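You operate a simulated robot arm through the tools that you are given. There is no shell and no other tool. Be economical: measure what you need, move in short steps, check, and stop when the job is done.

You are at the controls of a simulated robot arm. One attempt, no reset.

## Task
Tare the steel 500 g on the tray scale, add the steel 1 kg and hold the reading.
Fine: switch on and zero first; both weights stay in the tray. Set down upright: steel weight.

It is judged by the outcome, as a careful person would: the job done as asked, and still so three seconds after it is handed in. It fails if anything else is knocked over, pushed out of place, dropped, spilled or broken.

## Robot
A 6-joint arm with a two-finger parallel gripper, fixed in place. Base frame: the origin is at the foot of the arm, x ahead of it, y to its left, z up. Lengths are in cm, angles in rad, forces in N, time in s.
With the tool pointing down near the work surface it reaches from about 32 to 70 cm from the base axis. Its first joint turns from -2.897 to 2.897 rad. Payload 4.1 kg.
The tool frame sits at the grasp point between the pads (the TCP): z along the fingers, y along the line on which they close. The tips reach 2.3 cm beyond it. Largest opening 9.4 cm; finger width 3.8, thickness 1; the body of the gripper, 5.4 by 9.6 cm, starts 3.9 cm behind the TCP.
Orientation is told as [roll, pitch, yaw] about the base's x, y, z axes, in that order, counted from this pose: with the fingers straight down and closing along the base's y, the tool's x points along the base's -x, its y along +y and its z along -z.

## Interface
- The arm moves only by the tool move_arm. Its argument "plan" is a list of rows, each a list of 7 numbers: the shift along the tool's x, y, z in units of 200 mm (1.0 is 200 mm), then the turn, a rotation vector about the tool's x, y, z in units of 45 degrees (1.0 is 45 degrees), then the opening in per cent of the stroke, from 0 (shut) to 100 (fully open). In form: [[dx, dy, dz, rx, ry, rz, hand], ...]. A call has 1 to 12 rows; each row is the pose to reach, as a shift and turn from the pose commanded when the call began, along the tool's axes at that moment. A call with a number of a shift or a turn outside -1 to 1 is refused whole. A row lasts 0.2 s, in which the tool goes at most 5 cm and 0.15 rad; a call with a longer step from one row to the next is refused whole, and so is a gripper value outside its range. A pose out of reach is approached as far as the arm can. The call stops where the force on the tool passes 40 N (or 10 N more than at its start, if that is more) or the arm is blocked; 0.2 s more then pass. Each finger travels about 4.5 cm/s and halts on what it meets, pressing with about 30 N; the grip force reading is that of the motor and also rises with nothing between the fingers. The clock runs only during rows and for 0.2 s after the last one: add rows that repeat a pose to give the fingers time. The reply holds the time, the measured pose of the TCP, the force on the tool along the base axes, the opening and the grip force, in the units named above and with some noise, with the torque about the TCP (base axes, N m) and any sound that the robot's microphone picked up.
- Cameras (640 x 400 px; columns grow to the right, rows downward): "scene" is fixed at [39.72, 50.33, 136.96]; the picture's right is [-0.98, -0.21, 0.00], its down [-0.18, 0.82, -0.55] and it looks along [0.12, -0.53, -0.84] (base axes); focal length 342 px, centre (320, 200). "wrist" rides on the gripper at [8.6, 1.6, -7.4] in the tool frame; the picture's right is [-0.18, 0.98, 0.00], its down [-0.58, -0.11, -0.81] and it looks along [-0.79, -0.15, 0.59] (tool axes); focal length 243 px, centre (320, 200). There is no depth. A picture from a camera that has moved, and an enlarged one, comes with that camera's place and axes in the base frame and with its lens. The place of the scene camera against the robot may be out by one fixed shift of up to 1.2 cm in any direction.
- get_image(camera): a new picture of that camera. No time passes.
- move_column(by): slides the trunk up (or, below 0, down) by that many cm; the arm rides with it, the base frame stays. It gives what a move gives, with no picture.
- enlarge(camera, box): a new picture of the part [left, top, right, bottom] of that camera's present view, enlarged. No time passes.
- close_job(): hands the job in; it is judged then, once.

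Go step by step. Nothing tells you positions but the pictures and the camera data: compare them with the known pose of the tool, close in by small moves and look again before you grip or let go. The budget is 120 turns and 68 pictures, counting those below and the enlarged ones. Unless the task says otherwise, let go and move clear before handing in, and close with one line.

The tools are called after "Call:" as name(argument=value, ...) on one line, values as JSON. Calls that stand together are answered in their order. move_arm: Moves the arm, as the interface text tells. Its arguments: {"type":"object","properties":{"plan":{"type":"array"}},"required":["plan"]} The other tools are called the same way: move_column (by) slides the trunk up or down; get_image (camera) takes a picture; enlarge (camera, box) takes an enlarged picture of a part of a camera's view; close_job () hands the job in.

At the start:

```text
time_s: 0.0
position: [37.61, 20.83, 104.81]
ee_rot: [-0.001, 0.001, -0.001]
contact_force: [0.9, -1.0, -0.4]
ft_torque: [-0.01, -0.01, -0.01]
width: 9.4
finger_force: 0.1
trunk travel left (down, up): [-42.5, 16.5]
```

scene: 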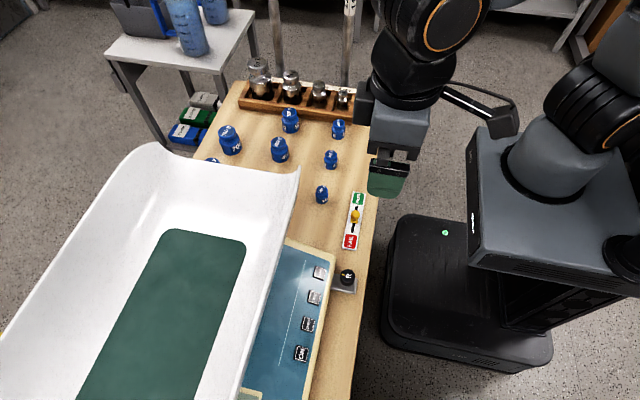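
wrist: 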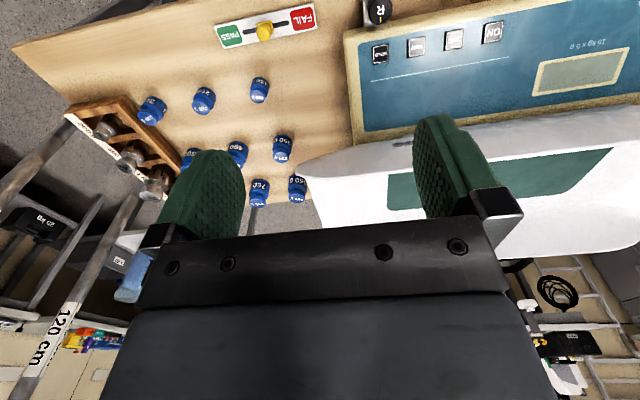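

I see a table with a baby-type tray scale, blue weights, a rack with steel weights, and a scale panel with buttons. I'll look closer before moving.

Call:
enlarge(camera="scene", box=[200, 50, 380, 162])

Call:
enlarge(camera="scene", box=[220, 240, 380, 400])

Call:
enlarge(camera="wrist", box=[340, 0, 640, 188])

Call:
enlarge(camera="wrist", box=[50, 60, 330, 235])

```text
3.56 times, centred on (290, 106) of scene
camera zoom: at [39.72, 50.33, 136.96], right [-0.98, -0.21, 0.0], down [-0.18, 0.82, -0.55], along [0.12, -0.53, -0.84], focal length 1218 px, centre (427, 534)
```

zoom: 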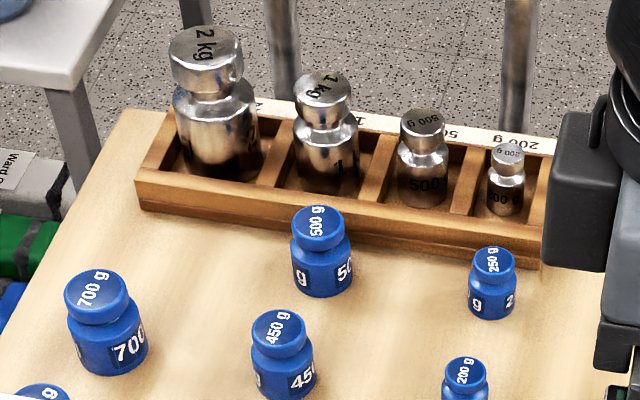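

```text
2.50 times, centred on (300, 320) of scene
camera zoom: at [39.72, 50.33, 136.96], right [-0.98, -0.21, 0.0], down [-0.18, 0.82, -0.55], along [0.12, -0.53, -0.84], focal length 856 px, centre (370, -100)
```

zoom: 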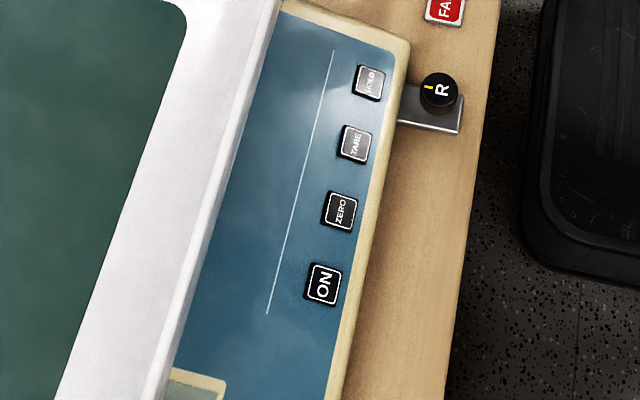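

```text
2.13 times, centred on (490, 94) of wrist
camera zoom: at [29.01, 22.48, 112.22], right [0.18, 0.98, 0.0], down [0.58, -0.11, 0.81], along [0.79, -0.15, -0.59], focal length 516 px, centre (-42, 426)
```

zoom: 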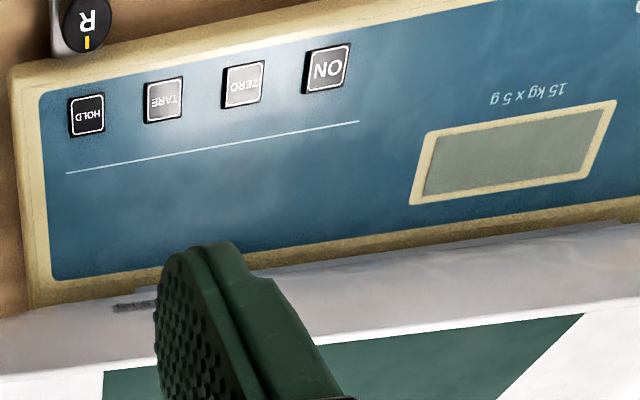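

```text
2.29 times, centred on (190, 148) of wrist
camera zoom: at [29.01, 22.48, 112.22], right [0.18, 0.98, 0.0], down [0.58, -0.11, 0.81], along [0.79, -0.15, -0.59], focal length 555 px, centre (617, 320)
```

zoom: 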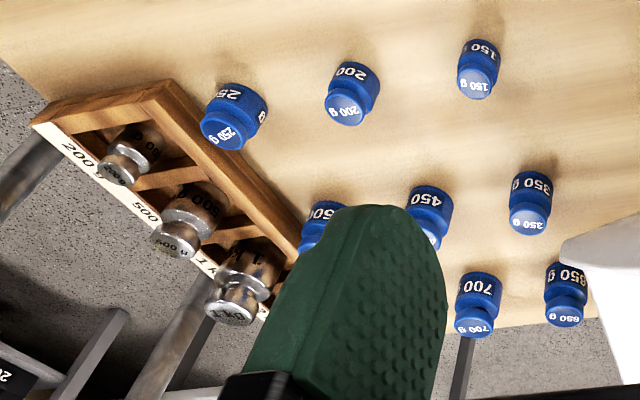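

The panel lies at about x=45, with ON, ZERO, TARE and HOLD at y≈42, 37, 32 and 27.5, z≈76. The steel 1 kg top is near (63.5,-21,80.6) and the 500 g near (56.2,-21.7,78). I'll lower the trunk and close the hand, then look again.

Call:
move_column(by=-15)

Call:
move_arm(plan=[[0, 0.1, 0, 0, 0, 0, 60], [0, 0.3, 0, 0, 0, 0, 30], [0, 0.5, 0, 0, 0, 0, 0], [0, 0.7, 0, 0, 0, 0, 0], [0, 0.7, 0, 0, 0, 0, 0], [0, 0.7, 0, 0, 0, 0, 0]])

Call:
get_image(camera="wrist")

Call:
get_image(camera="scene")

```text
time_s: 1.8
position: [37.65, 20.8, 89.76]
ee_rot: [0.001, 0.0, 0.0]
contact_force: [-0.2, 0.7, 0.4]
ft_torque: [-0.04, 0.02, -0.02]
width: 9.42
finger_force: 0.1
trunk travel left (down, up): [-27.5, 31.5]
```

```text
time_s: 3.1
position: [37.5, 34.83, 89.28]
ee_rot: [0.001, 0.001, 0.0]
contact_force: [0.0, -0.6, 1.3]
ft_torque: [0.02, 0.0, 0.01]
width: 0.0
finger_force: 30.0
trunk travel left (down, up): [-27.5, 31.5]
```

```text
61 pictures are left
camera wrist: at [28.93, 36.46, 96.9], right [0.18, 0.98, 0.0], down [0.58, -0.11, 0.81], along [0.79, -0.15, -0.59], focal length 243 px, centre (320, 200)
```

wrist: 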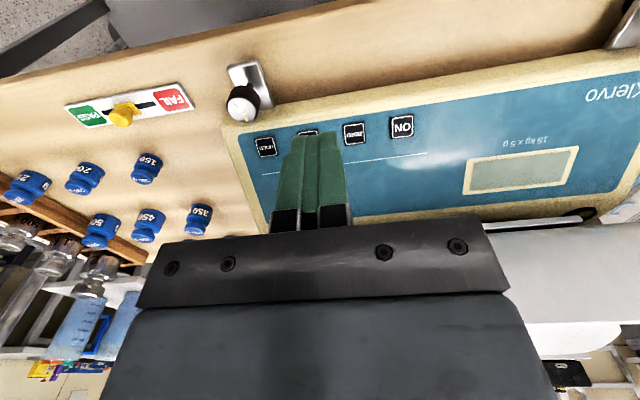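

```text
60 pictures are left
```

scene: 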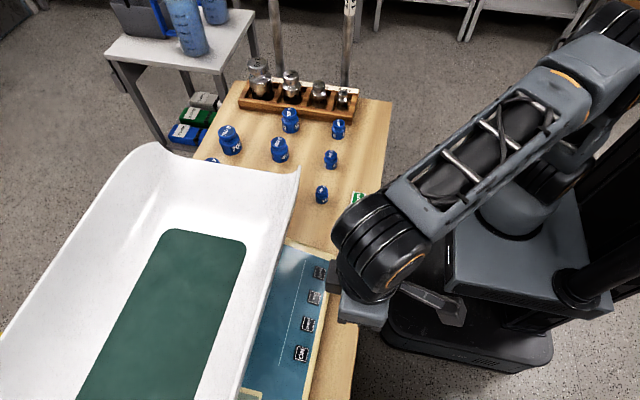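

I'll hover over ON with a slight lean toward the robot, because the tray lip stands high (z≈89) at x≈51.

Call:
move_arm(plan=[[-0.08, 0.1, 0, 0, -0.05, 0, 0], [-0.16, 0.2, 0.05, 0, -0.1, 0, 0], [-0.24, 0.28, 0.12, 0, -0.19, 0, 0], [-0.3175, 0.35, 0.2, 0, -0.19, 0, 0], [-0.3175, 0.35, 0.3, 0, -0.19, 0, 0], [-0.3175, 0.35, 0.335, 0, -0.19, 0, 0], [-0.3175, 0.35, 0.335, 0, -0.19, 0, 0]])

Call:
get_image(camera="wrist")

Call:
get_image(camera="scene")

```text
time_s: 4.8
position: [43.93, 41.79, 82.95]
ee_rot: [-0.001, -0.151, 0.0]
contact_force: [0.2, -0.4, 0.3]
ft_torque: [0.01, 0.04, -0.01]
width: 0.0
finger_force: 30.2
trunk travel left (down, up): [-27.5, 31.5]
```

```text
59 pictures are left
camera wrist: at [34.41, 43.53, 89.08], right [0.18, 0.98, 0.03], down [0.45, -0.11, 0.88], along [0.87, -0.15, -0.47], focal length 243 px, centre (320, 200)
```

wrist: 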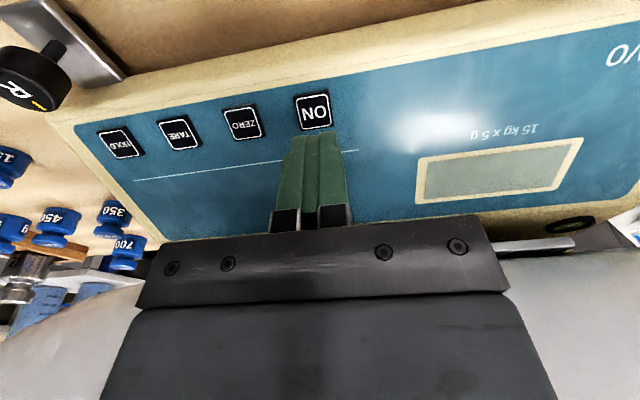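

```text
58 pictures are left
```

scene: 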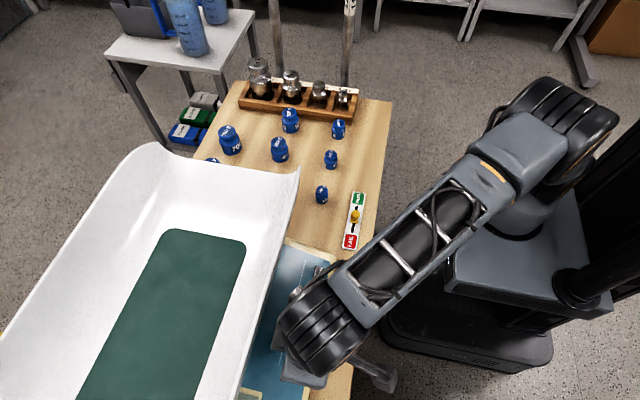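

ON is at about (45.0, 41.55, 77.0), and the lip clearance looks fine. I'll descend to just above it and press in small steps.

Call:
move_arm(plan=[[-0.05, -0.0125, 0, 0, 0, 0, 0], [-0.0271, -0.0125, 0.1558, 0, 0, 0, 0], [-0.0242, -0.0125, 0.1756, 0, 0, 0, 0], [-0.0227, -0.0125, 0.1855, 0, 0, 0, 0], [-0.0212, -0.0125, 0.1954, 0, 0, 0, 0]])

Call:
get_image(camera="wrist")

```text
time_s: 6.0
position: [44.72, 41.59, 79.85]
ee_rot: [0.01, -0.157, -0.001]
contact_force: [0.3, 2.1, 37.0]
ft_torque: [0.01, -0.79, 0.02]
width: 0.0
finger_force: 29.6
trunk travel left (down, up): [-27.5, 31.5]
heard: click
```

```text
57 pictures are left
camera wrist: at [35.13, 43.28, 85.96], right [0.18, 0.98, 0.04], down [0.45, -0.12, 0.89], along [0.88, -0.14, -0.46], focal length 243 px, centre (320, 200)
```

wrist: 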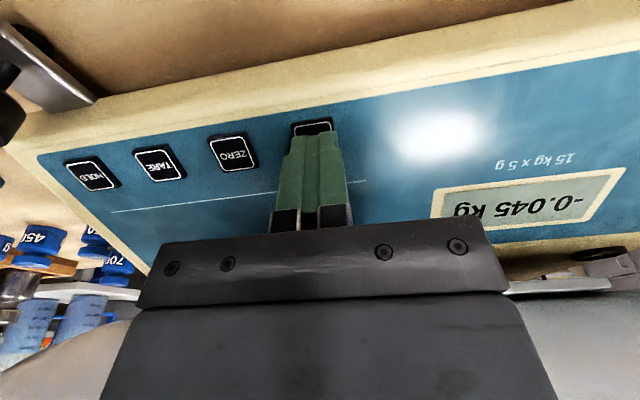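

The scale clicked on and shows -0.045 kg. I'll lift off and shift to ZERO.

Call:
move_arm(plan=[[-0.0186, 0, -0.1236, 0, 0, 0, 0], [-0.0186, -0.12, -0.1236, 0, 0, 0, 0], [-0.0186, -0.234, -0.1236, 0, 0, 0, 0], [-0.0186, -0.234, -0.1236, 0, 0, 0, 0], [-0.0186, -0.234, -0.1236, 0, 0, 0, 0]])

Call:
get_image(camera="wrist")

```text
time_s: 7.2
position: [45.02, 36.92, 81.87]
ee_rot: [0.002, -0.148, 0.0]
contact_force: [0.3, 0.3, -0.8]
ft_torque: [-0.02, 0.01, -0.01]
width: 0.02
finger_force: 30.3
trunk travel left (down, up): [-27.5, 31.5]
```

```text
56 pictures are left
camera wrist: at [35.34, 38.66, 87.96], right [0.18, 0.98, 0.03], down [0.46, -0.11, 0.88], along [0.87, -0.15, -0.47], focal length 243 px, centre (320, 200)
```

wrist: 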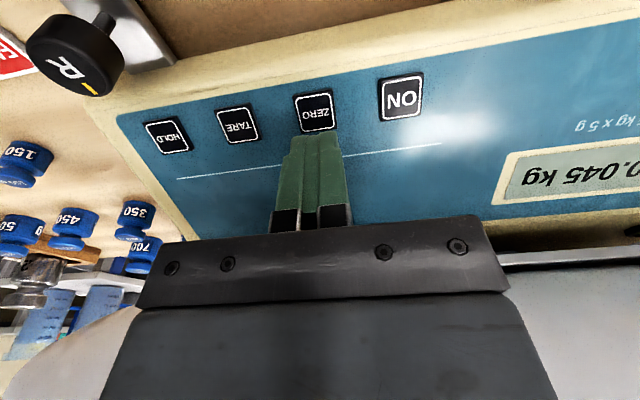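

Call:
move_arm(plan=[[0.0127, -0.01, 0.0841, 0, 0, 0, 0], [0.0142, -0.01, 0.094, 0, 0, 0, 0], [0.0152, -0.01, 0.1008, 0, 0, 0, 0], [0.0159, -0.01, 0.1058, 0, 0, 0, 0], [0.0167, -0.01, 0.1107, 0, 0, 0, 0]])

Call:
get_image(camera="wrist")

```text
time_s: 8.3
position: [44.84, 36.64, 79.91]
ee_rot: [0.003, -0.153, 0.0]
contact_force: [-9.1, -10.1, 27.2]
ft_torque: [-0.29, -0.41, -0.01]
width: 0.0
finger_force: 30.0
trunk travel left (down, up): [-27.5, 31.5]
heard: click
```

```text
55 pictures are left
camera wrist: at [35.18, 38.26, 86.01], right [0.18, 0.98, 0.03], down [0.45, -0.11, 0.89], along [0.87, -0.15, -0.46], focal length 243 px, centre (320, 200)
```

wrist: 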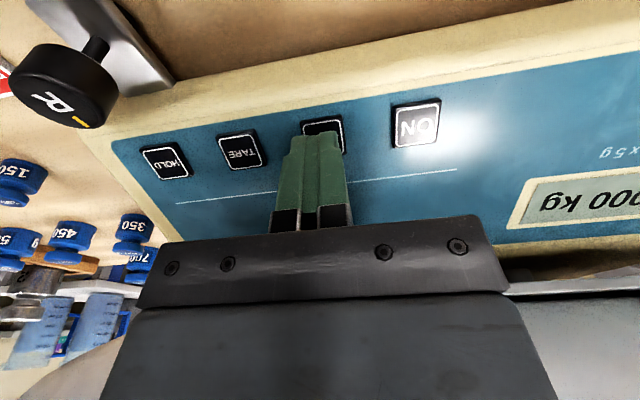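

The scale reads 0.000 kg. I'll retreat upward, straighten the tool and travel toward the rack.

Call:
move_arm(plan=[[-0.025, 0, -0.165, 0, 0, 0, 0], [-0.05, 0, -0.33, 0, 0, 0, 0], [-0.0745, 0, -0.4945, 0, 0, 0, 0], [-0.0745, -0.22, -0.4945, 0, 0.1, 0, 0], [-0.0745, -0.44, -0.4945, 0, 0.19, 0, 0], [-0.0745, -0.66, -0.4945, 0, 0.19, 0, 0], [-0.0745, -0.88, -0.4945, 0, 0.19, 0, 0], [-0.0745, -1.0, -0.4945, 0, 0.19, 0, 0], [-0.0745, -1.0, -0.4945, 0, 0.19, 0, 0]])

Call:
move_arm(plan=[[0, -0.22, 0, 0, 0, 0, 20], [0, -0.44, 0, 0, 0, 0, 40], [0, -0.66, 0, 0, 0, 0, 60], [0, -0.88, 0, 0, 0, 0, 75], [0, -1.0, 0, 0, 0, 0, 75], [0, -1.0, 0, 0, 0, 0, 75]])

Call:
get_image(camera="wrist")

Call:
get_image(camera="scene")

```text
time_s: 10.3
position: [45.05, 16.94, 89.74]
ee_rot: [0.001, 0.001, 0.0]
contact_force: [0.3, -0.3, 1.3]
ft_torque: [0.01, -0.02, 0.05]
width: 0.0
finger_force: 29.8
trunk travel left (down, up): [-27.5, 31.5]
```

```text
time_s: 11.8
position: [45.13, -3.39, 89.31]
ee_rot: [0.0, 0.0, -0.001]
contact_force: [0.0, 0.2, -1.1]
ft_torque: [0.04, 0.0, 0.01]
width: 7.05
finger_force: 0.2
trunk travel left (down, up): [-27.5, 31.5]
```

```text
54 pictures are left
camera wrist: at [36.46, -1.69, 96.92], right [0.18, 0.98, 0.0], down [0.58, -0.11, 0.81], along [0.79, -0.15, -0.59], focal length 243 px, centre (320, 200)
```

wrist: 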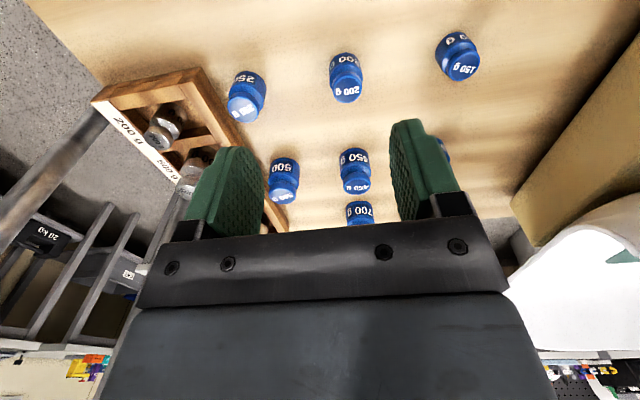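

```text
53 pictures are left
```

scene: 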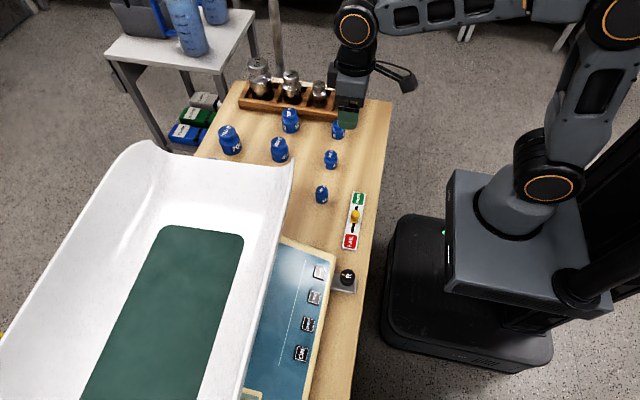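

The tray may look slightly shifted from before, so I'll check it closely.

Call:
enlarge(camera="scene", box=[100, 130, 380, 305])

Call:
enlarge(camera="scene", box=[220, 240, 380, 400])

```text
2.29 times, centred on (240, 218) of scene
camera zoom: at [39.72, 50.33, 136.96], right [-0.98, -0.21, 0.0], down [-0.18, 0.82, -0.55], along [0.12, -0.53, -0.84], focal length 783 px, centre (503, 160)
```

zoom: 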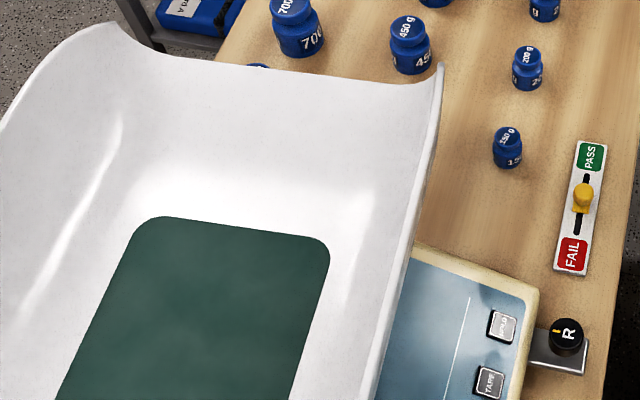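

```text
2.50 times, centred on (300, 320) of scene
camera zoom: at [39.72, 50.33, 136.96], right [-0.98, -0.21, 0.0], down [-0.18, 0.82, -0.55], along [0.12, -0.53, -0.84], focal length 856 px, centre (370, -100)
```

zoom: 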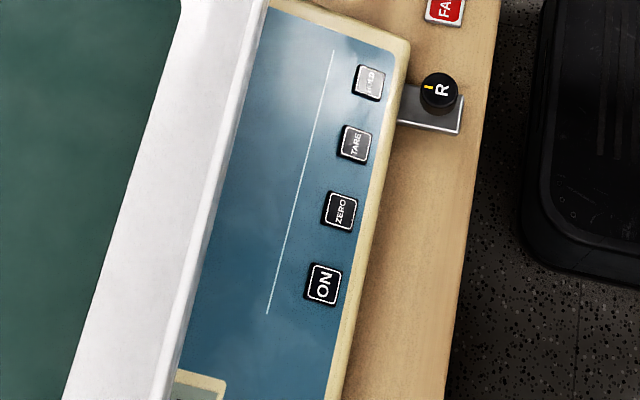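

The tray has been nudged by a degree or two. The wrist probably brushed the lip at the ZERO press, so I'll lean away further for the next presses. Now I'll hover over the 500 g.

Call:
move_arm(plan=[[-0.1, -0.18, 0, 0, 0, 0, 70], [-0.2, -0.36, 0, 0, 0, 0, 70], [-0.3, -0.54, 0, 0, 0, 0, 70], [-0.4, -0.72, 0, 0, 0, 0, 70], [-0.555, -0.89, 0, 0, 0, 0, 70], [-0.555, -0.9, 0, 0, 0, 0, 70], [-0.555, -0.9, 0, 0, 0, 0, 70]])

Call:
get_image(camera="wrist")

Call:
enlarge(camera="scene", box=[220, 50, 400, 162])

```text
time_s: 13.3
position: [56.14, -21.22, 89.58]
ee_rot: [0.0, 0.0, 0.001]
contact_force: [-0.6, 0.1, -1.1]
ft_torque: [-0.03, -0.02, -0.02]
width: 6.6
finger_force: 0.0
trunk travel left (down, up): [-27.5, 31.5]
```

```text
50 pictures are left
camera wrist: at [47.58, -19.55, 97.12], right [0.18, 0.98, 0.0], down [0.58, -0.11, 0.81], along [0.79, -0.15, -0.59], focal length 243 px, centre (320, 200)
```

wrist: 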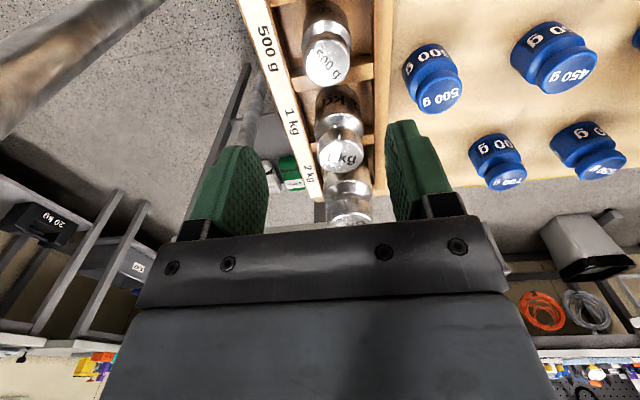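

```text
3.56 times, centred on (310, 106) of scene
camera zoom: at [39.72, 50.33, 136.96], right [-0.98, -0.21, 0.0], down [-0.18, 0.82, -0.55], along [0.12, -0.53, -0.84], focal length 1218 px, centre (356, 534)
```

zoom: 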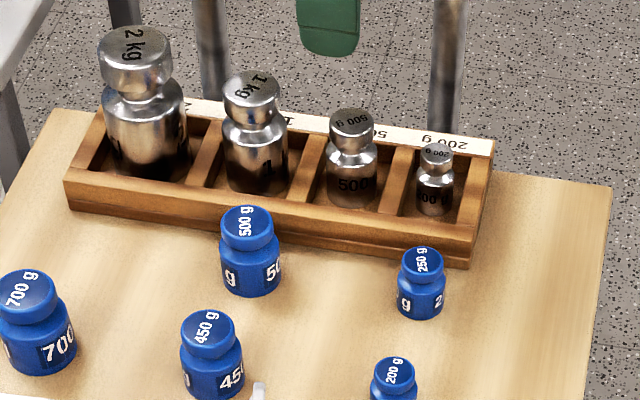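

The 500 g top is at about (55.7,-20.6,78.8). I'll lower to just above the knob and check alignment.

Call:
move_arm(plan=[[0.02, 0.034, 0.1, 0, 0, 0, 70], [0.022, 0.034, 0.25, 0, 0, 0, 70], [0.022, 0.034, 0.35, 0, 0, 0, 70], [0.022, 0.034, 0.35, 0, 0, 0, 70]])

Call:
get_image(camera="wrist")

Call:
enlarge(camera="scene", box=[220, 50, 400, 162])

```text
time_s: 14.3
position: [55.64, -20.56, 82.69]
ee_rot: [-0.002, 0.0, 0.0]
contact_force: [-0.2, -0.1, 0.0]
ft_torque: [-0.04, 0.01, 0.01]
width: 6.6
finger_force: 0.1
trunk travel left (down, up): [-27.5, 31.5]
```

```text
48 pictures are left
camera wrist: at [47.05, -18.92, 90.09], right [0.18, 0.98, 0.0], down [0.58, -0.11, 0.81], along [0.79, -0.15, -0.59], focal length 243 px, centre (320, 200)
```

wrist: 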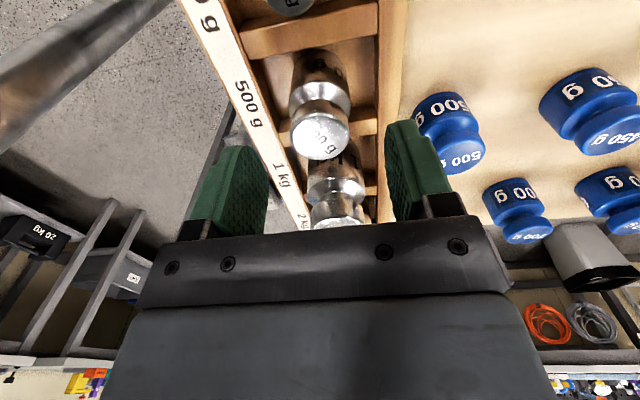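

```text
3.56 times, centred on (310, 106) of scene
camera zoom: at [39.72, 50.33, 136.96], right [-0.98, -0.21, 0.0], down [-0.18, 0.82, -0.55], along [0.12, -0.53, -0.84], focal length 1218 px, centre (356, 534)
```

zoom: 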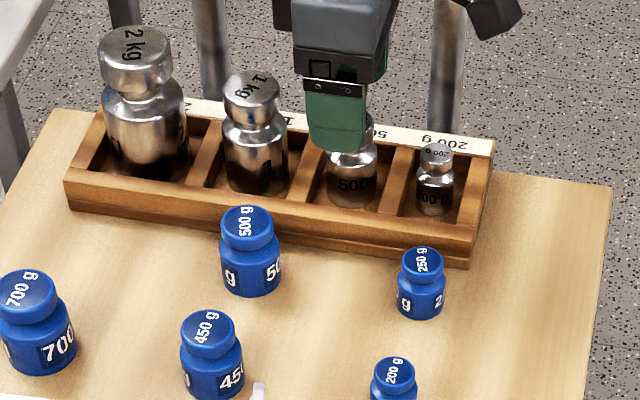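

Alignment looks good. I'll descend to knob height and close.

Call:
move_arm(plan=[[-0.003, 0, 0.1, 0, 0, 0, 70], [-0.003, 0, 0.19, 0, 0, 0, 70], [-0.003, 0, 0.195, 0, 0, 0, 55], [-0.003, 0, 0.195, 0, 0, 0, 40], [-0.003, 0, 0.195, 0, 0, 0, 25], [-0.003, 0, 0.195, 0, 0, 0, 20], [-0.003, 0, 0.195, 0, 0, 0, 20]])

Call:
get_image(camera="wrist")

```text
time_s: 15.9
position: [55.72, -20.6, 78.58]
ee_rot: [0.0, -0.001, -0.001]
contact_force: [0.1, 0.8, -0.2]
ft_torque: [-0.01, -0.1, 0.0]
width: 3.71
finger_force: 30.5
trunk travel left (down, up): [-27.5, 31.5]
```

```text
46 pictures are left
camera wrist: at [47.08, -18.93, 86.07], right [0.18, 0.98, 0.0], down [0.58, -0.11, 0.81], along [0.79, -0.15, -0.59], focal length 243 px, centre (320, 200)
```

wrist: 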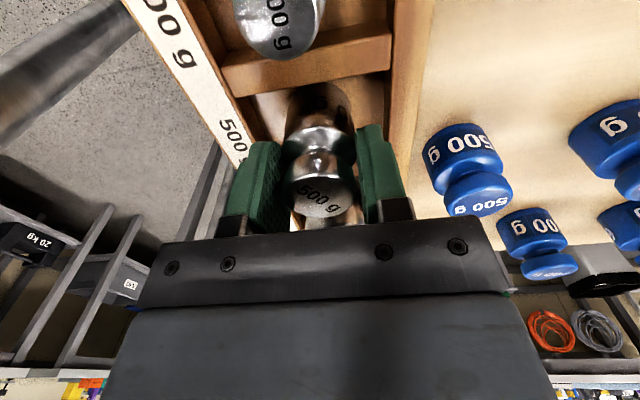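

I'm gripping at width 3.7 cm. I'll lift slowly and check.

Call:
move_arm(plan=[[0, 0, -0.05, 0, 0, 0, 20], [0, 0, -0.15, 0, 0, 0, 20], [0, 0, -0.3, 0, 0, 0, 20], [0, 0, -0.5, 0, 0, 0, 20], [0, 0, -0.5, 0, 0, 0, 20]])

Call:
get_image(camera="wrist")

Call:
enlarge(camera="scene", box=[220, 30, 400, 142])

```text
time_s: 17.1
position: [55.76, -20.68, 88.61]
ee_rot: [-0.001, 0.001, -0.002]
contact_force: [-0.5, 0.5, -4.4]
ft_torque: [-0.01, -0.02, 0.01]
width: 3.71
finger_force: 29.6
trunk travel left (down, up): [-27.5, 31.5]
```

```text
45 pictures are left
camera wrist: at [47.07, -18.96, 96.17], right [0.18, 0.98, 0.0], down [0.58, -0.11, 0.81], along [0.79, -0.15, -0.59], focal length 243 px, centre (320, 200)
```

wrist: 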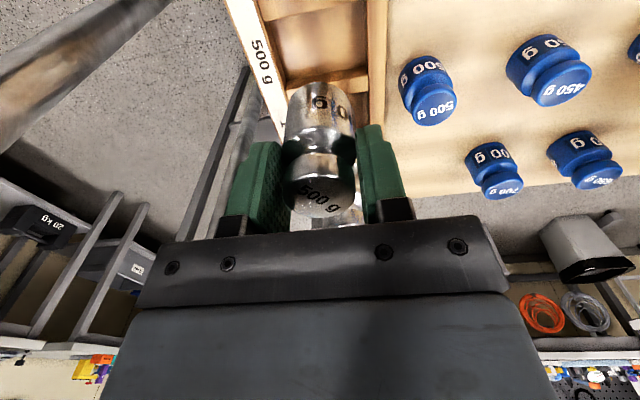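

```text
3.56 times, centred on (310, 86) of scene
camera zoom: at [39.72, 50.33, 136.96], right [-0.98, -0.21, 0.0], down [-0.18, 0.82, -0.55], along [0.12, -0.53, -0.84], focal length 1218 px, centre (356, 605)
```

zoom: 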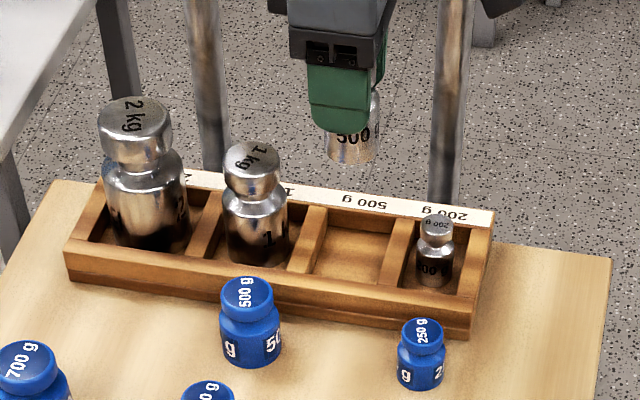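

The weight is held upright and is about 6.6 cm tall. I'll raise the trunk to clear the tray lip and travel in +y toward the tray.

Call:
move_column(by=13)

Call:
move_arm(plan=[[0, 0.1, 0, 0, 0, 0, 20], [0, 0.25, 0, 0, 0, 0, 20], [0, 0.4, 0, 0, 0, 0, 20], [0, 0.55, 0, 0, 0, 0, 20], [0, 0.7, 0, 0, 0, 0, 20], [0, 0.85, 0, 0, 0, 0, 20], [0, 0.95, 0, 0, 0, 0, 20], [0, 1, 0, 0, 0, 0, 20], [0, 1, 0, 0, 0, 0, 20]])

Call:
get_image(camera="wrist")

```text
time_s: 18.7
position: [55.72, -20.54, 101.57]
ee_rot: [-0.001, 0.001, 0.001]
contact_force: [0.1, 0.1, -5.2]
ft_torque: [0.01, -0.06, -0.02]
width: 3.71
finger_force: 30.0
trunk travel left (down, up): [-40.5, 18.5]
```

```text
time_s: 20.7
position: [55.61, -0.46, 101.43]
ee_rot: [-0.001, -0.001, 0.0]
contact_force: [-0.2, 0.3, -4.3]
ft_torque: [-0.01, 0.03, 0.02]
width: 3.72
finger_force: 29.9
trunk travel left (down, up): [-40.5, 18.5]
```

```text
43 pictures are left
camera wrist: at [47.05, 1.07, 109.1], right [0.18, 0.98, 0.0], down [0.58, -0.11, 0.81], along [0.79, -0.15, -0.59], focal length 243 px, centre (320, 200)
```

wrist: 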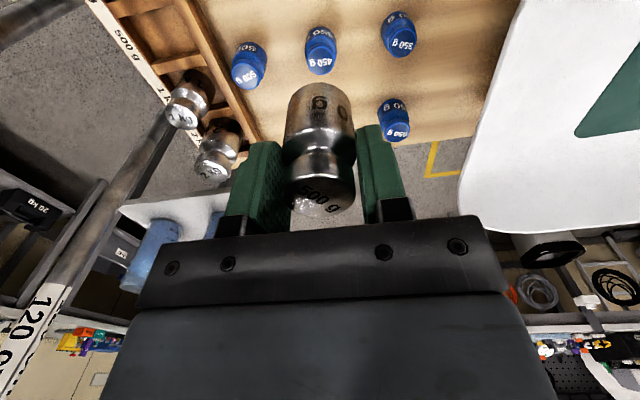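

The mat is at z≈85, spanning x 58–72 and y from 28 up. I'll continue over it at height.

Call:
move_arm(plan=[[-0.03, 0.12, 0, 0, 0, 0, 20], [-0.06, 0.28, 0, 0, 0, 0, 20], [-0.1, 0.44, 0, 0, 0, 0, 20], [-0.13, 0.6, 0, 0, 0, 0, 20], [-0.16, 0.76, 0, 0, 0, 0, 20], [-0.2, 0.92, 0, 0, 0, 0, 20], [-0.24, 1, 0, 0, 0, 0, 20], [-0.24, 1, 0, 0, 0, 0, 20]])

Call:
move_arm(plan=[[0, 0.12, 0, 0, 0, 0, 20], [0, 0.28, 0, 0, 0, 0, 20], [0, 0.44, 0, 0, 0, 0, 20], [0, 0.6, 0, 0, 0, 0, 20], [0, 0.72, 0, 0, 0, 0, 20], [0, 0.82, 0, 0, 0, 0, 20], [0, 0.82, 0, 0, 0, 0, 20]])

Call:
get_image(camera="wrist")

Call:
get_image(camera="scene")

```text
time_s: 22.5
position: [60.45, 19.31, 101.64]
ee_rot: [0.001, 0.0, 0.002]
contact_force: [0.4, -0.2, -5.3]
ft_torque: [-0.02, -0.01, -0.01]
width: 3.7
finger_force: 29.8
trunk travel left (down, up): [-40.5, 18.5]
```

```text
time_s: 24.1
position: [58.09, 33.4, 100.74]
ee_rot: [0.0, 0.0, -0.001]
contact_force: [0.2, 0.1, -5.5]
ft_torque: [-0.02, -0.01, 0.03]
width: 3.71
finger_force: 30.5
out of reach, approached as far as the arm can: row 4, 5, 6, 7
trunk travel left (down, up): [-40.5, 18.5]
```

```text
42 pictures are left
camera wrist: at [49.44, 35.17, 108.21], right [0.18, 0.98, 0.0], down [0.58, -0.11, 0.81], along [0.79, -0.15, -0.59], focal length 243 px, centre (320, 200)
```

wrist: 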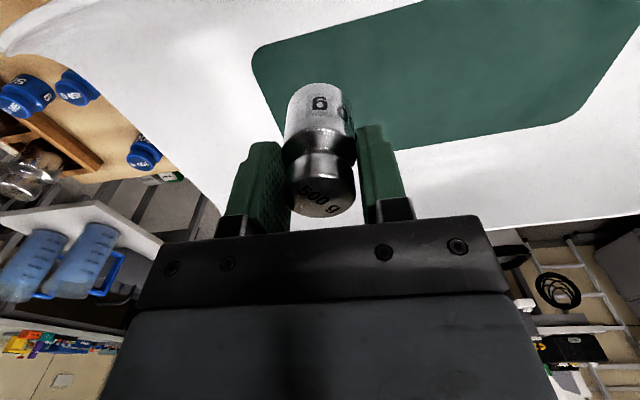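

```text
41 pictures are left
```

scene: 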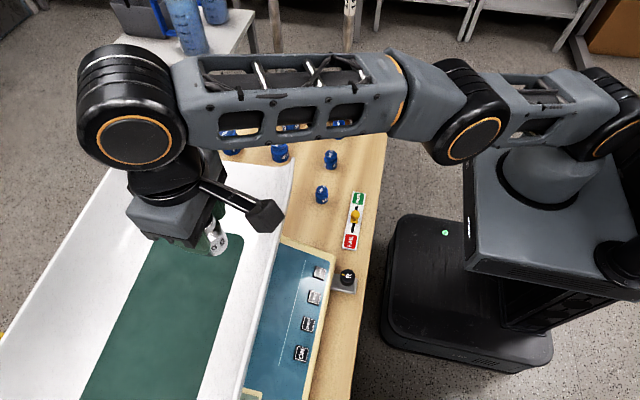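

Reach here is only ~67 cm, and a lower arm pose relative to the trunk gives more. I'll raise the trunk and bring the arm down relative to it.

Call:
move_column(by=16)

Call:
move_arm(plan=[[0, 0, 0.1, 0, 0, 0, 20], [0, 0, 0.3, 0, 0, 0, 20], [0, 0, 0.5, 0, 0, 0, 20], [0, 0, 0.7, 0, 0, 0, 20], [0, 0, 0.85, 0, 0, 0, 20], [0, 0, 0.85, 0, 0, 0, 20]])

```text
time_s: 26.0
position: [58.04, 33.58, 116.74]
ee_rot: [0.0, -0.001, 0.001]
contact_force: [-0.9, -0.1, -5.8]
ft_torque: [-0.02, 0.01, -0.01]
width: 3.71
finger_force: 30.2
trunk travel left (down, up): [-56.5, 2.5]
```

```text
time_s: 27.4
position: [58.1, 33.03, 99.77]
ee_rot: [-0.001, 0.001, 0.0]
contact_force: [-0.3, 0.9, -4.1]
ft_torque: [-0.01, -0.03, 0.0]
width: 3.7
finger_force: 29.8
trunk travel left (down, up): [-56.5, 2.5]
```

Call:
move_arm(plan=[[-0.03, 0.08, 0.05, 0, 0, 0, 20], [-0.06, 0.16, 0.12, 0, 0, 0, 20], [-0.06, 0.19, 0.235, 0, 0, 0, 20], [-0.06, 0.19, 0.235, 0, 0, 0, 20]])

Call:
get_image(camera="wrist")

Call:
get_image(camera="scene")

```text
time_s: 28.4
position: [59.4, 37.28, 94.88]
ee_rot: [0.001, 0.002, -0.001]
contact_force: [-0.3, -0.2, -4.7]
ft_torque: [-0.02, -0.04, -0.02]
width: 3.69
finger_force: 30.1
trunk travel left (down, up): [-56.5, 2.5]
```

```text
40 pictures are left
camera wrist: at [50.74, 38.96, 102.44], right [0.18, 0.98, 0.0], down [0.58, -0.11, 0.81], along [0.79, -0.15, -0.59], focal length 243 px, centre (320, 200)
```

wrist: 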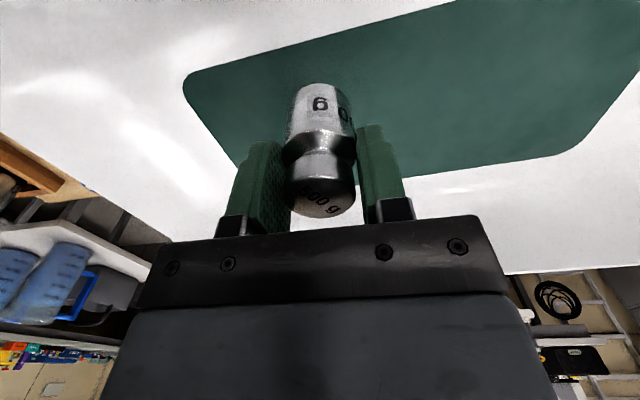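

```text
39 pictures are left
```

scene: 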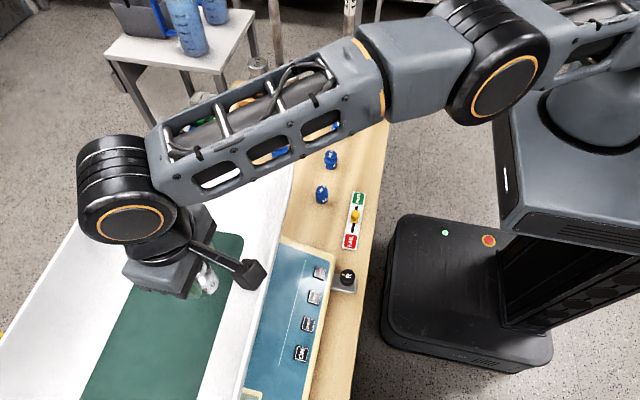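

It reaches. The mat edge at this y is x≈57.3, so I'll shift 0.8 cm further in and descend slowly until contact.

Call:
move_arm(plan=[[-0.045, -0.01, 0.05, 0, 0, 0, 20], [-0.045, -0.01, 0.15, 0, 0, 0, 20], [-0.045, -0.01, 0.18, 0, 0, 0, 20], [-0.045, -0.01, 0.18, 0, 0, 0, 20]])

Call:
get_image(camera="wrist")

Call:
enlarge(camera="scene", box=[120, 220, 280, 320])

```text
time_s: 29.4
position: [59.51, 36.75, 91.35]
ee_rot: [0.0, -0.002, 0.001]
contact_force: [-0.5, 0.3, -4.3]
ft_torque: [0.04, -0.02, 0.02]
width: 3.71
finger_force: 30.0
out of reach, approached as far as the arm can: row 1, 2, 3, 4
trunk travel left (down, up): [-56.5, 2.5]
```

```text
38 pictures are left
camera wrist: at [50.97, 38.44, 98.85], right [0.18, 0.98, 0.0], down [0.58, -0.11, 0.81], along [0.79, -0.15, -0.59], focal length 243 px, centre (320, 200)
```

wrist: 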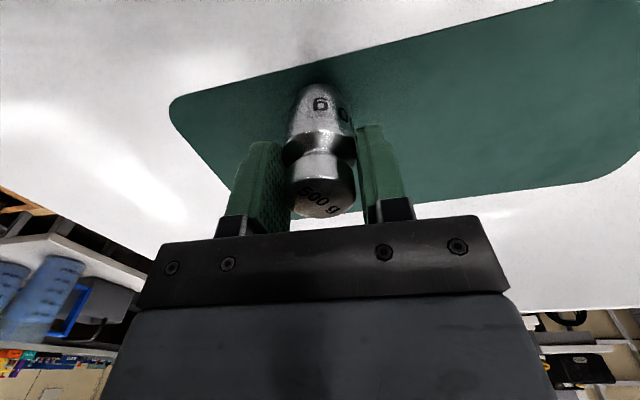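

```text
4.00 times, centred on (200, 270) of scene
camera zoom: at [39.72, 50.33, 136.96], right [-0.98, -0.21, 0.0], down [-0.18, 0.82, -0.55], along [0.12, -0.53, -0.84], focal length 1370 px, centre (800, -80)
```

zoom: 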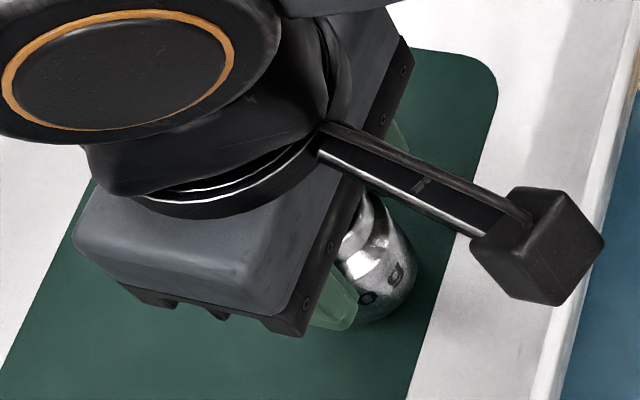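

Margin to the mat edge is only ~0.3 cm, so I'll shift slightly to (59.9, 36.2), within reach.

Call:
move_arm(plan=[[0.02, -0.045, 0, 0, 0, 0, 20], [0.02, -0.045, 0, 0, 0, 0, 20]])

```text
time_s: 30.0
position: [59.8, 36.25, 91.28]
ee_rot: [0.0, 0.002, 0.001]
contact_force: [0.3, -0.3, -4.8]
ft_torque: [0.0, 0.02, 0.03]
width: 3.69
finger_force: 30.2
out of reach, approached as far as the arm can: row 1, 2
trunk travel left (down, up): [-56.5, 2.5]
```

Call:
move_arm(plan=[[0.003, -0.002, 0.02, 0, 0, 0, 20], [0.003, -0.002, 0.03, 0, 0, 0, 20], [0.003, -0.002, 0.04, 0, 0, 0, 20], [0.003, -0.002, 0.04, 0, 0, 0, 20]])

```text
time_s: 31.0
position: [59.82, 36.28, 90.53]
ee_rot: [0.001, 0.0, 0.001]
contact_force: [0.0, -0.2, -4.9]
ft_torque: [0.02, -0.03, -0.02]
width: 3.7
finger_force: 30.3
trunk travel left (down, up): [-56.5, 2.5]
```

Call:
move_arm(plan=[[0, 0, 0.01, 0, 0, 0, 20], [0, 0, 0.018, 0, 0, 0, 20], [0, 0, 0.025, 0, 0, 0, 20], [0, 0, 0.025, 0, 0, 0, 20]])

Call:
get_image(camera="wrist")

```text
time_s: 32.0
position: [59.83, 36.25, 90.41]
ee_rot: [0.003, -0.005, -0.001]
contact_force: [5.1, 2.6, 21.2]
ft_torque: [0.04, -0.13, 0.13]
width: 3.71
finger_force: 29.8
trunk travel left (down, up): [-56.5, 2.5]
```

```text
36 pictures are left
camera wrist: at [51.09, 37.86, 97.92], right [0.18, 0.98, 0.0], down [0.58, -0.11, 0.81], along [0.8, -0.15, -0.59], focal length 243 px, centre (320, 200)
```

wrist: 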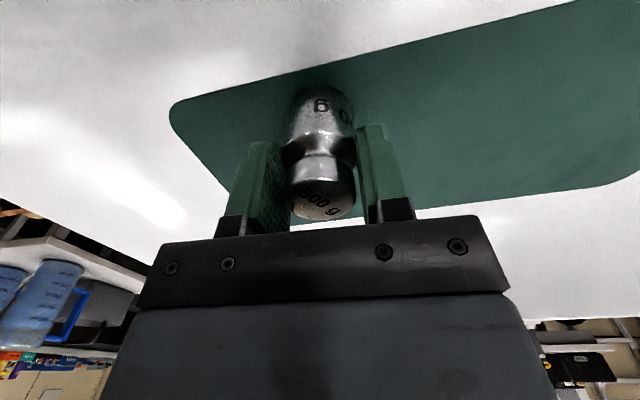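

The weight is touching the mat. I'll relieve the pressure, open gently and rise.

Call:
move_arm(plan=[[0, 0, -0.018, 0, 0, 0, 20], [0, 0, -0.018, 0, 0, 0, 30], [0, 0, -0.018, 0, 0, 0, 45], [0, 0, -0.018, 0, 0, 0, 65], [0, 0, -0.018, 0, 0, 0, 65], [0, 0, -0.018, 0, 0, 0, 65]])

Call:
get_image(camera="wrist")

```text
time_s: 33.4
position: [59.75, 36.17, 90.38]
ee_rot: [0.001, -0.001, -0.001]
contact_force: [0.0, -0.5, -1.1]
ft_torque: [0.02, 0.01, 0.01]
width: 6.1
finger_force: 0.0
trunk travel left (down, up): [-56.5, 2.5]
```

```text
35 pictures are left
camera wrist: at [51.15, 37.86, 97.94], right [0.18, 0.98, 0.0], down [0.58, -0.11, 0.81], along [0.79, -0.15, -0.59], focal length 243 px, centre (320, 200)
```

wrist: 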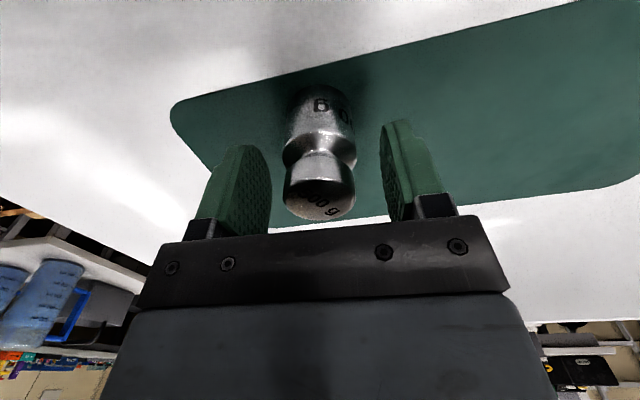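

The 500 g stands released in the tray. I'll go up, then back toward the panel.

Call:
move_arm(plan=[[0, 0, -0.1, 0, 0, 0, 65], [0, 0, -0.3, 0, 0, 0, 65], [0, 0, -0.5, 0, 0, 0, 65], [0, 0, -0.7, 0, 0, 0, 65], [0.2, -0.04, -0.7, 0, 0, 0, 40], [0.4, -0.1, -0.7, 0, 0, 0, 20], [0.6, -0.17, -0.7, 0, 0, 0, 0], [0.8, -0.2, -0.7, 0, 0, 0, 0], [0.8, -0.2, -0.7, 0, 0, 0, 0]])

Call:
move_column(by=-16)

Call:
get_image(camera="scene")

Call:
get_image(camera="wrist")

```text
time_s: 35.4
position: [58.27, 37.46, 105.27]
ee_rot: [0.0, 0.003, -0.001]
contact_force: [-0.9, 0.4, -0.5]
ft_torque: [0.01, 0.01, -0.01]
width: 0.0
finger_force: 30.0
out of reach, approached as far as the arm can: row 4, 5, 6, 7, 8, 9
trunk travel left (down, up): [-56.5, 2.5]
```

```text
time_s: 36.7
position: [58.51, 37.57, 93.98]
ee_rot: [0.015, -0.023, -0.002]
contact_force: [-2.0, -2.2, 13.3]
ft_torque: [-0.12, 0.05, 0.0]
width: 0.01
finger_force: 30.5
trunk travel left (down, up): [-43.9, 15.1]
stopped: the force on the tool passed its limit at 52 N (the readings are from after the stop); the commanded pose is now the measured one
```

```text
34 pictures are left
```

scene: 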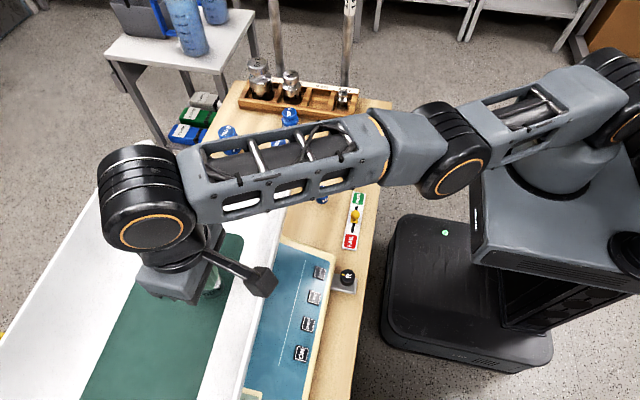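

```text
33 pictures are left
camera wrist: at [49.64, 39.12, 101.31], right [0.18, 0.98, 0.02], down [0.56, -0.12, 0.82], along [0.81, -0.14, -0.58], focal length 243 px, centre (320, 200)
```

wrist: 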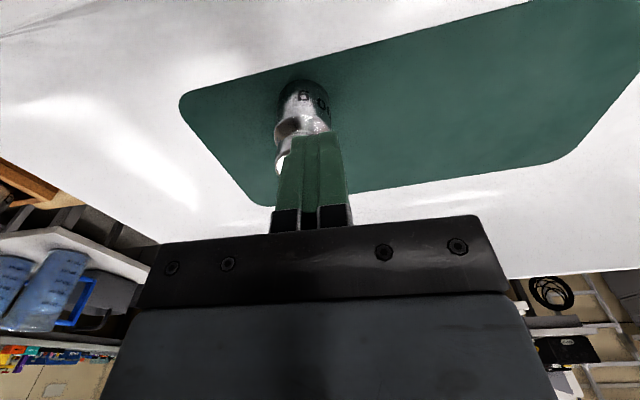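

I made a mistake there. The retreat stalled at the reach limit and the trunk lowered the closed fingers onto the 500 g, though it still stands. I'll lift the trunk straight up and check.

Call:
move_column(by=6)

Call:
get_image(camera="wrist")

```text
time_s: 37.7
position: [58.45, 37.57, 99.65]
ee_rot: [0.013, -0.018, 0.0]
contact_force: [-0.1, 0.6, 0.4]
ft_torque: [-0.02, 0.0, 0.01]
width: 0.01
finger_force: 29.3
trunk travel left (down, up): [-49.9, 9.1]
```

```text
32 pictures are left
camera wrist: at [49.72, 39.2, 107.04], right [0.18, 0.98, 0.02], down [0.57, -0.12, 0.82], along [0.8, -0.14, -0.58], focal length 243 px, centre (320, 200)
```

wrist: 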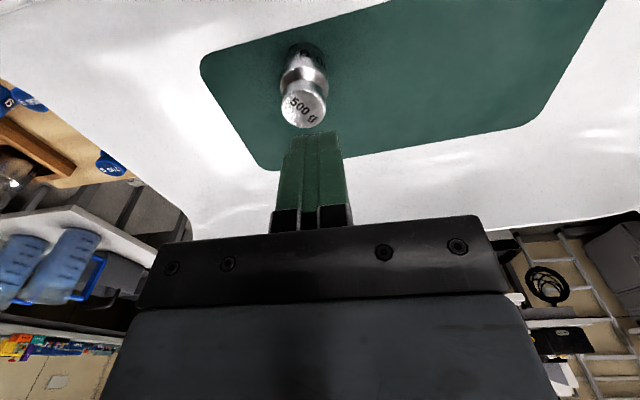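

Still upright. Now I'll retract in −x, confirming the pose before any descent.

Call:
move_arm(plan=[[0.1, -0.03, 0, 0.01, 0.01, 0, 0], [0.25, -0.08, 0, 0.017, 0.023, 0, 0], [0.4, -0.14, 0, 0.017, 0.023, 0, 0], [0.55, -0.2, 0, 0.017, 0.023, 0, 0], [0.72, -0.26, 0, 0.017, 0.023, 0, 0], [0.72, -0.26, 0, 0.017, 0.023, 0, 0]])

Call:
get_image(camera="wrist")

Call:
get_image(camera="scene")

```text
time_s: 39.1
position: [56.91, 38.75, 100.53]
ee_rot: [-0.001, 0.0, 0.001]
contact_force: [-0.6, 0.5, -0.1]
ft_torque: [0.01, 0.02, -0.04]
width: 0.0
finger_force: 30.1
out of reach, approached as far as the arm can: row 1, 2, 3, 4, 5, 6
trunk travel left (down, up): [-49.9, 9.1]
```

```text
31 pictures are left
camera wrist: at [48.25, 40.55, 108.09], right [0.18, 0.98, 0.0], down [0.58, -0.11, 0.81], along [0.79, -0.15, -0.59], focal length 243 px, centre (320, 200)
```

wrist: 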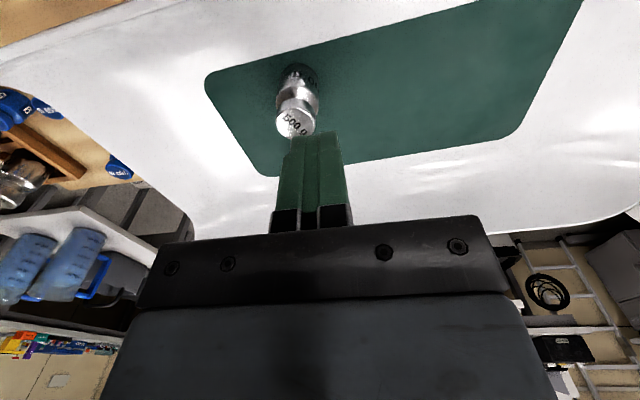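

```text
30 pictures are left
```

scene: 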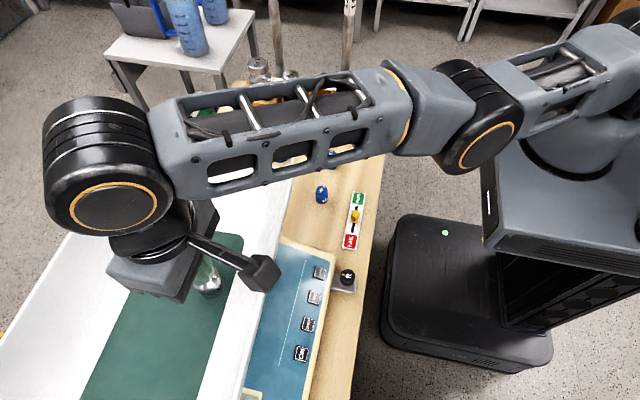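

The arm is stuck near full stretch. I'll raise the trunk and bring the arm down relative to it to unbend, which worked earlier, staying well above the weight.

Call:
move_column(by=9)

Call:
move_arm(plan=[[0, 0, 0.1, 0, 0, 0, 0], [0, 0, 0.25, 0, 0, 0, 0], [0, 0, 0.35, 0, 0, 0, 0], [0, 0, 0.35, 0, 0, 0, 0]])

```text
time_s: 40.3
position: [56.76, 38.87, 109.53]
ee_rot: [0.0, -0.002, 0.0]
contact_force: [0.4, -0.8, -0.1]
ft_torque: [0.01, 0.0, 0.02]
width: 0.0
finger_force: 29.8
trunk travel left (down, up): [-58.9, 0.1]
```

```text
time_s: 41.3
position: [57.6, 39.36, 102.53]
ee_rot: [-0.003, 0.002, -0.001]
contact_force: [0.3, -0.5, -0.2]
ft_torque: [-0.05, -0.04, 0.02]
width: 0.01
finger_force: 30.7
out of reach, approached as far as the arm can: row 2, 3, 4
trunk travel left (down, up): [-58.9, 0.1]
```

The arm is at a stretch singularity. I'll try small, purely radial inward steps with a slight lean.

Call:
move_arm(plan=[[0.012, -0.008, 0, 0, 0, 0, 0], [0.025, -0.017, 0, 0, 0, 0, 0], [0.05, -0.034, 0, 0, 0, 0, 0], [0.08, -0.055, 0, 0, 0, 0, 0], [0.12, -0.08, 0, 0, 0, 0, 0], [0.12, -0.08, 0, 0, 0, 0, 0]])

Call:
get_image(camera="scene")

```text
time_s: 42.7
position: [57.6, 39.5, 102.76]
ee_rot: [-0.003, 0.001, -0.001]
contact_force: [-0.2, -0.3, 0.0]
ft_torque: [-0.02, 0.0, -0.01]
width: 0.0
finger_force: 30.0
out of reach, approached as far as the arm can: row 2, 3, 4, 5, 6
trunk travel left (down, up): [-58.9, 0.1]
```

```text
29 pictures are left
```

scene: 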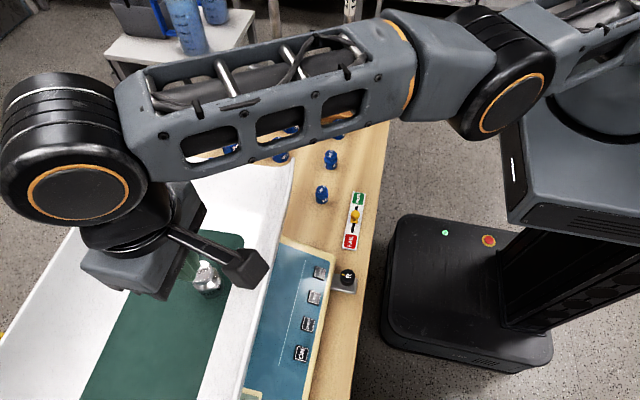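

I'll try moving up and inward together.

Call:
move_arm(plan=[[0.02, -0.014, -0.08, 0, 0, 0, 0], [0.06, -0.04, -0.18, 0, 0, 0, 0], [0.12, -0.08, -0.3, 0, 0, 0, 0], [0.2, -0.135, -0.4, 0, 0, 0, 0], [0.28, -0.19, -0.4, 0, 0, 0, 0], [0.28, -0.19, -0.4, 0, 0, 0, 0]])

```text
time_s: 44.1
position: [56.41, 39.1, 110.81]
ee_rot: [-0.002, 0.001, -0.002]
contact_force: [0.7, 0.4, 0.4]
ft_torque: [0.01, 0.01, -0.01]
width: 0.0
finger_force: 30.1
out of reach, approached as far as the arm can: row 1, 2, 3, 4, 5, 6
trunk travel left (down, up): [-58.9, 0.1]
```

Call:
move_arm(plan=[[-0.04, -0.066, 0, 0, 0, 0, 0], [-0.08, -0.13, 0, 0, 0, 0, 0], [-0.12, -0.2, 0, 0, 0, 0, 0], [-0.145, -0.265, 0, 0, 0, 0, 0], [-0.22, -0.45, 0, 0, 0, 0, 0], [-0.27, -0.6, 0, 0, 0, 0, 0], [-0.27, -0.6, 0, 0, 0, 0, 0]])

```text
time_s: 45.7
position: [63.54, 27.54, 111.15]
ee_rot: [0.0, 0.002, -0.001]
contact_force: [0.5, -0.1, -0.1]
ft_torque: [0.02, 0.0, -0.01]
width: 0.0
finger_force: 30.3
out of reach, approached as far as the arm can: row 2, 3, 4, 5, 6, 7
trunk travel left (down, up): [-58.9, 0.1]
```

Tangential motion works and I'm now clear of the weight. I'll try a steep down-and-inward move.

Call:
move_arm(plan=[[0.1, -0.05, 0.2, 0, 0, 0, 0], [0.2, -0.1, 0.4, 0, 0, 0, 0], [0.3, -0.15, 0.4, 0, 0, 0, 0], [0.45, -0.25, 0.4, 0, 0, 0, 0], [0.45, -0.25, 0.4, 0, 0, 0, 0]])

```text
time_s: 46.9
position: [64.05, 27.93, 107.0]
ee_rot: [-0.001, 0.001, 0.0]
contact_force: [-0.2, 0.2, -0.1]
ft_torque: [0.03, 0.0, 0.0]
width: 0.0
finger_force: 30.2
out of reach, approached as far as the arm can: row 1, 2, 3, 4, 5
trunk travel left (down, up): [-58.9, 0.1]
```

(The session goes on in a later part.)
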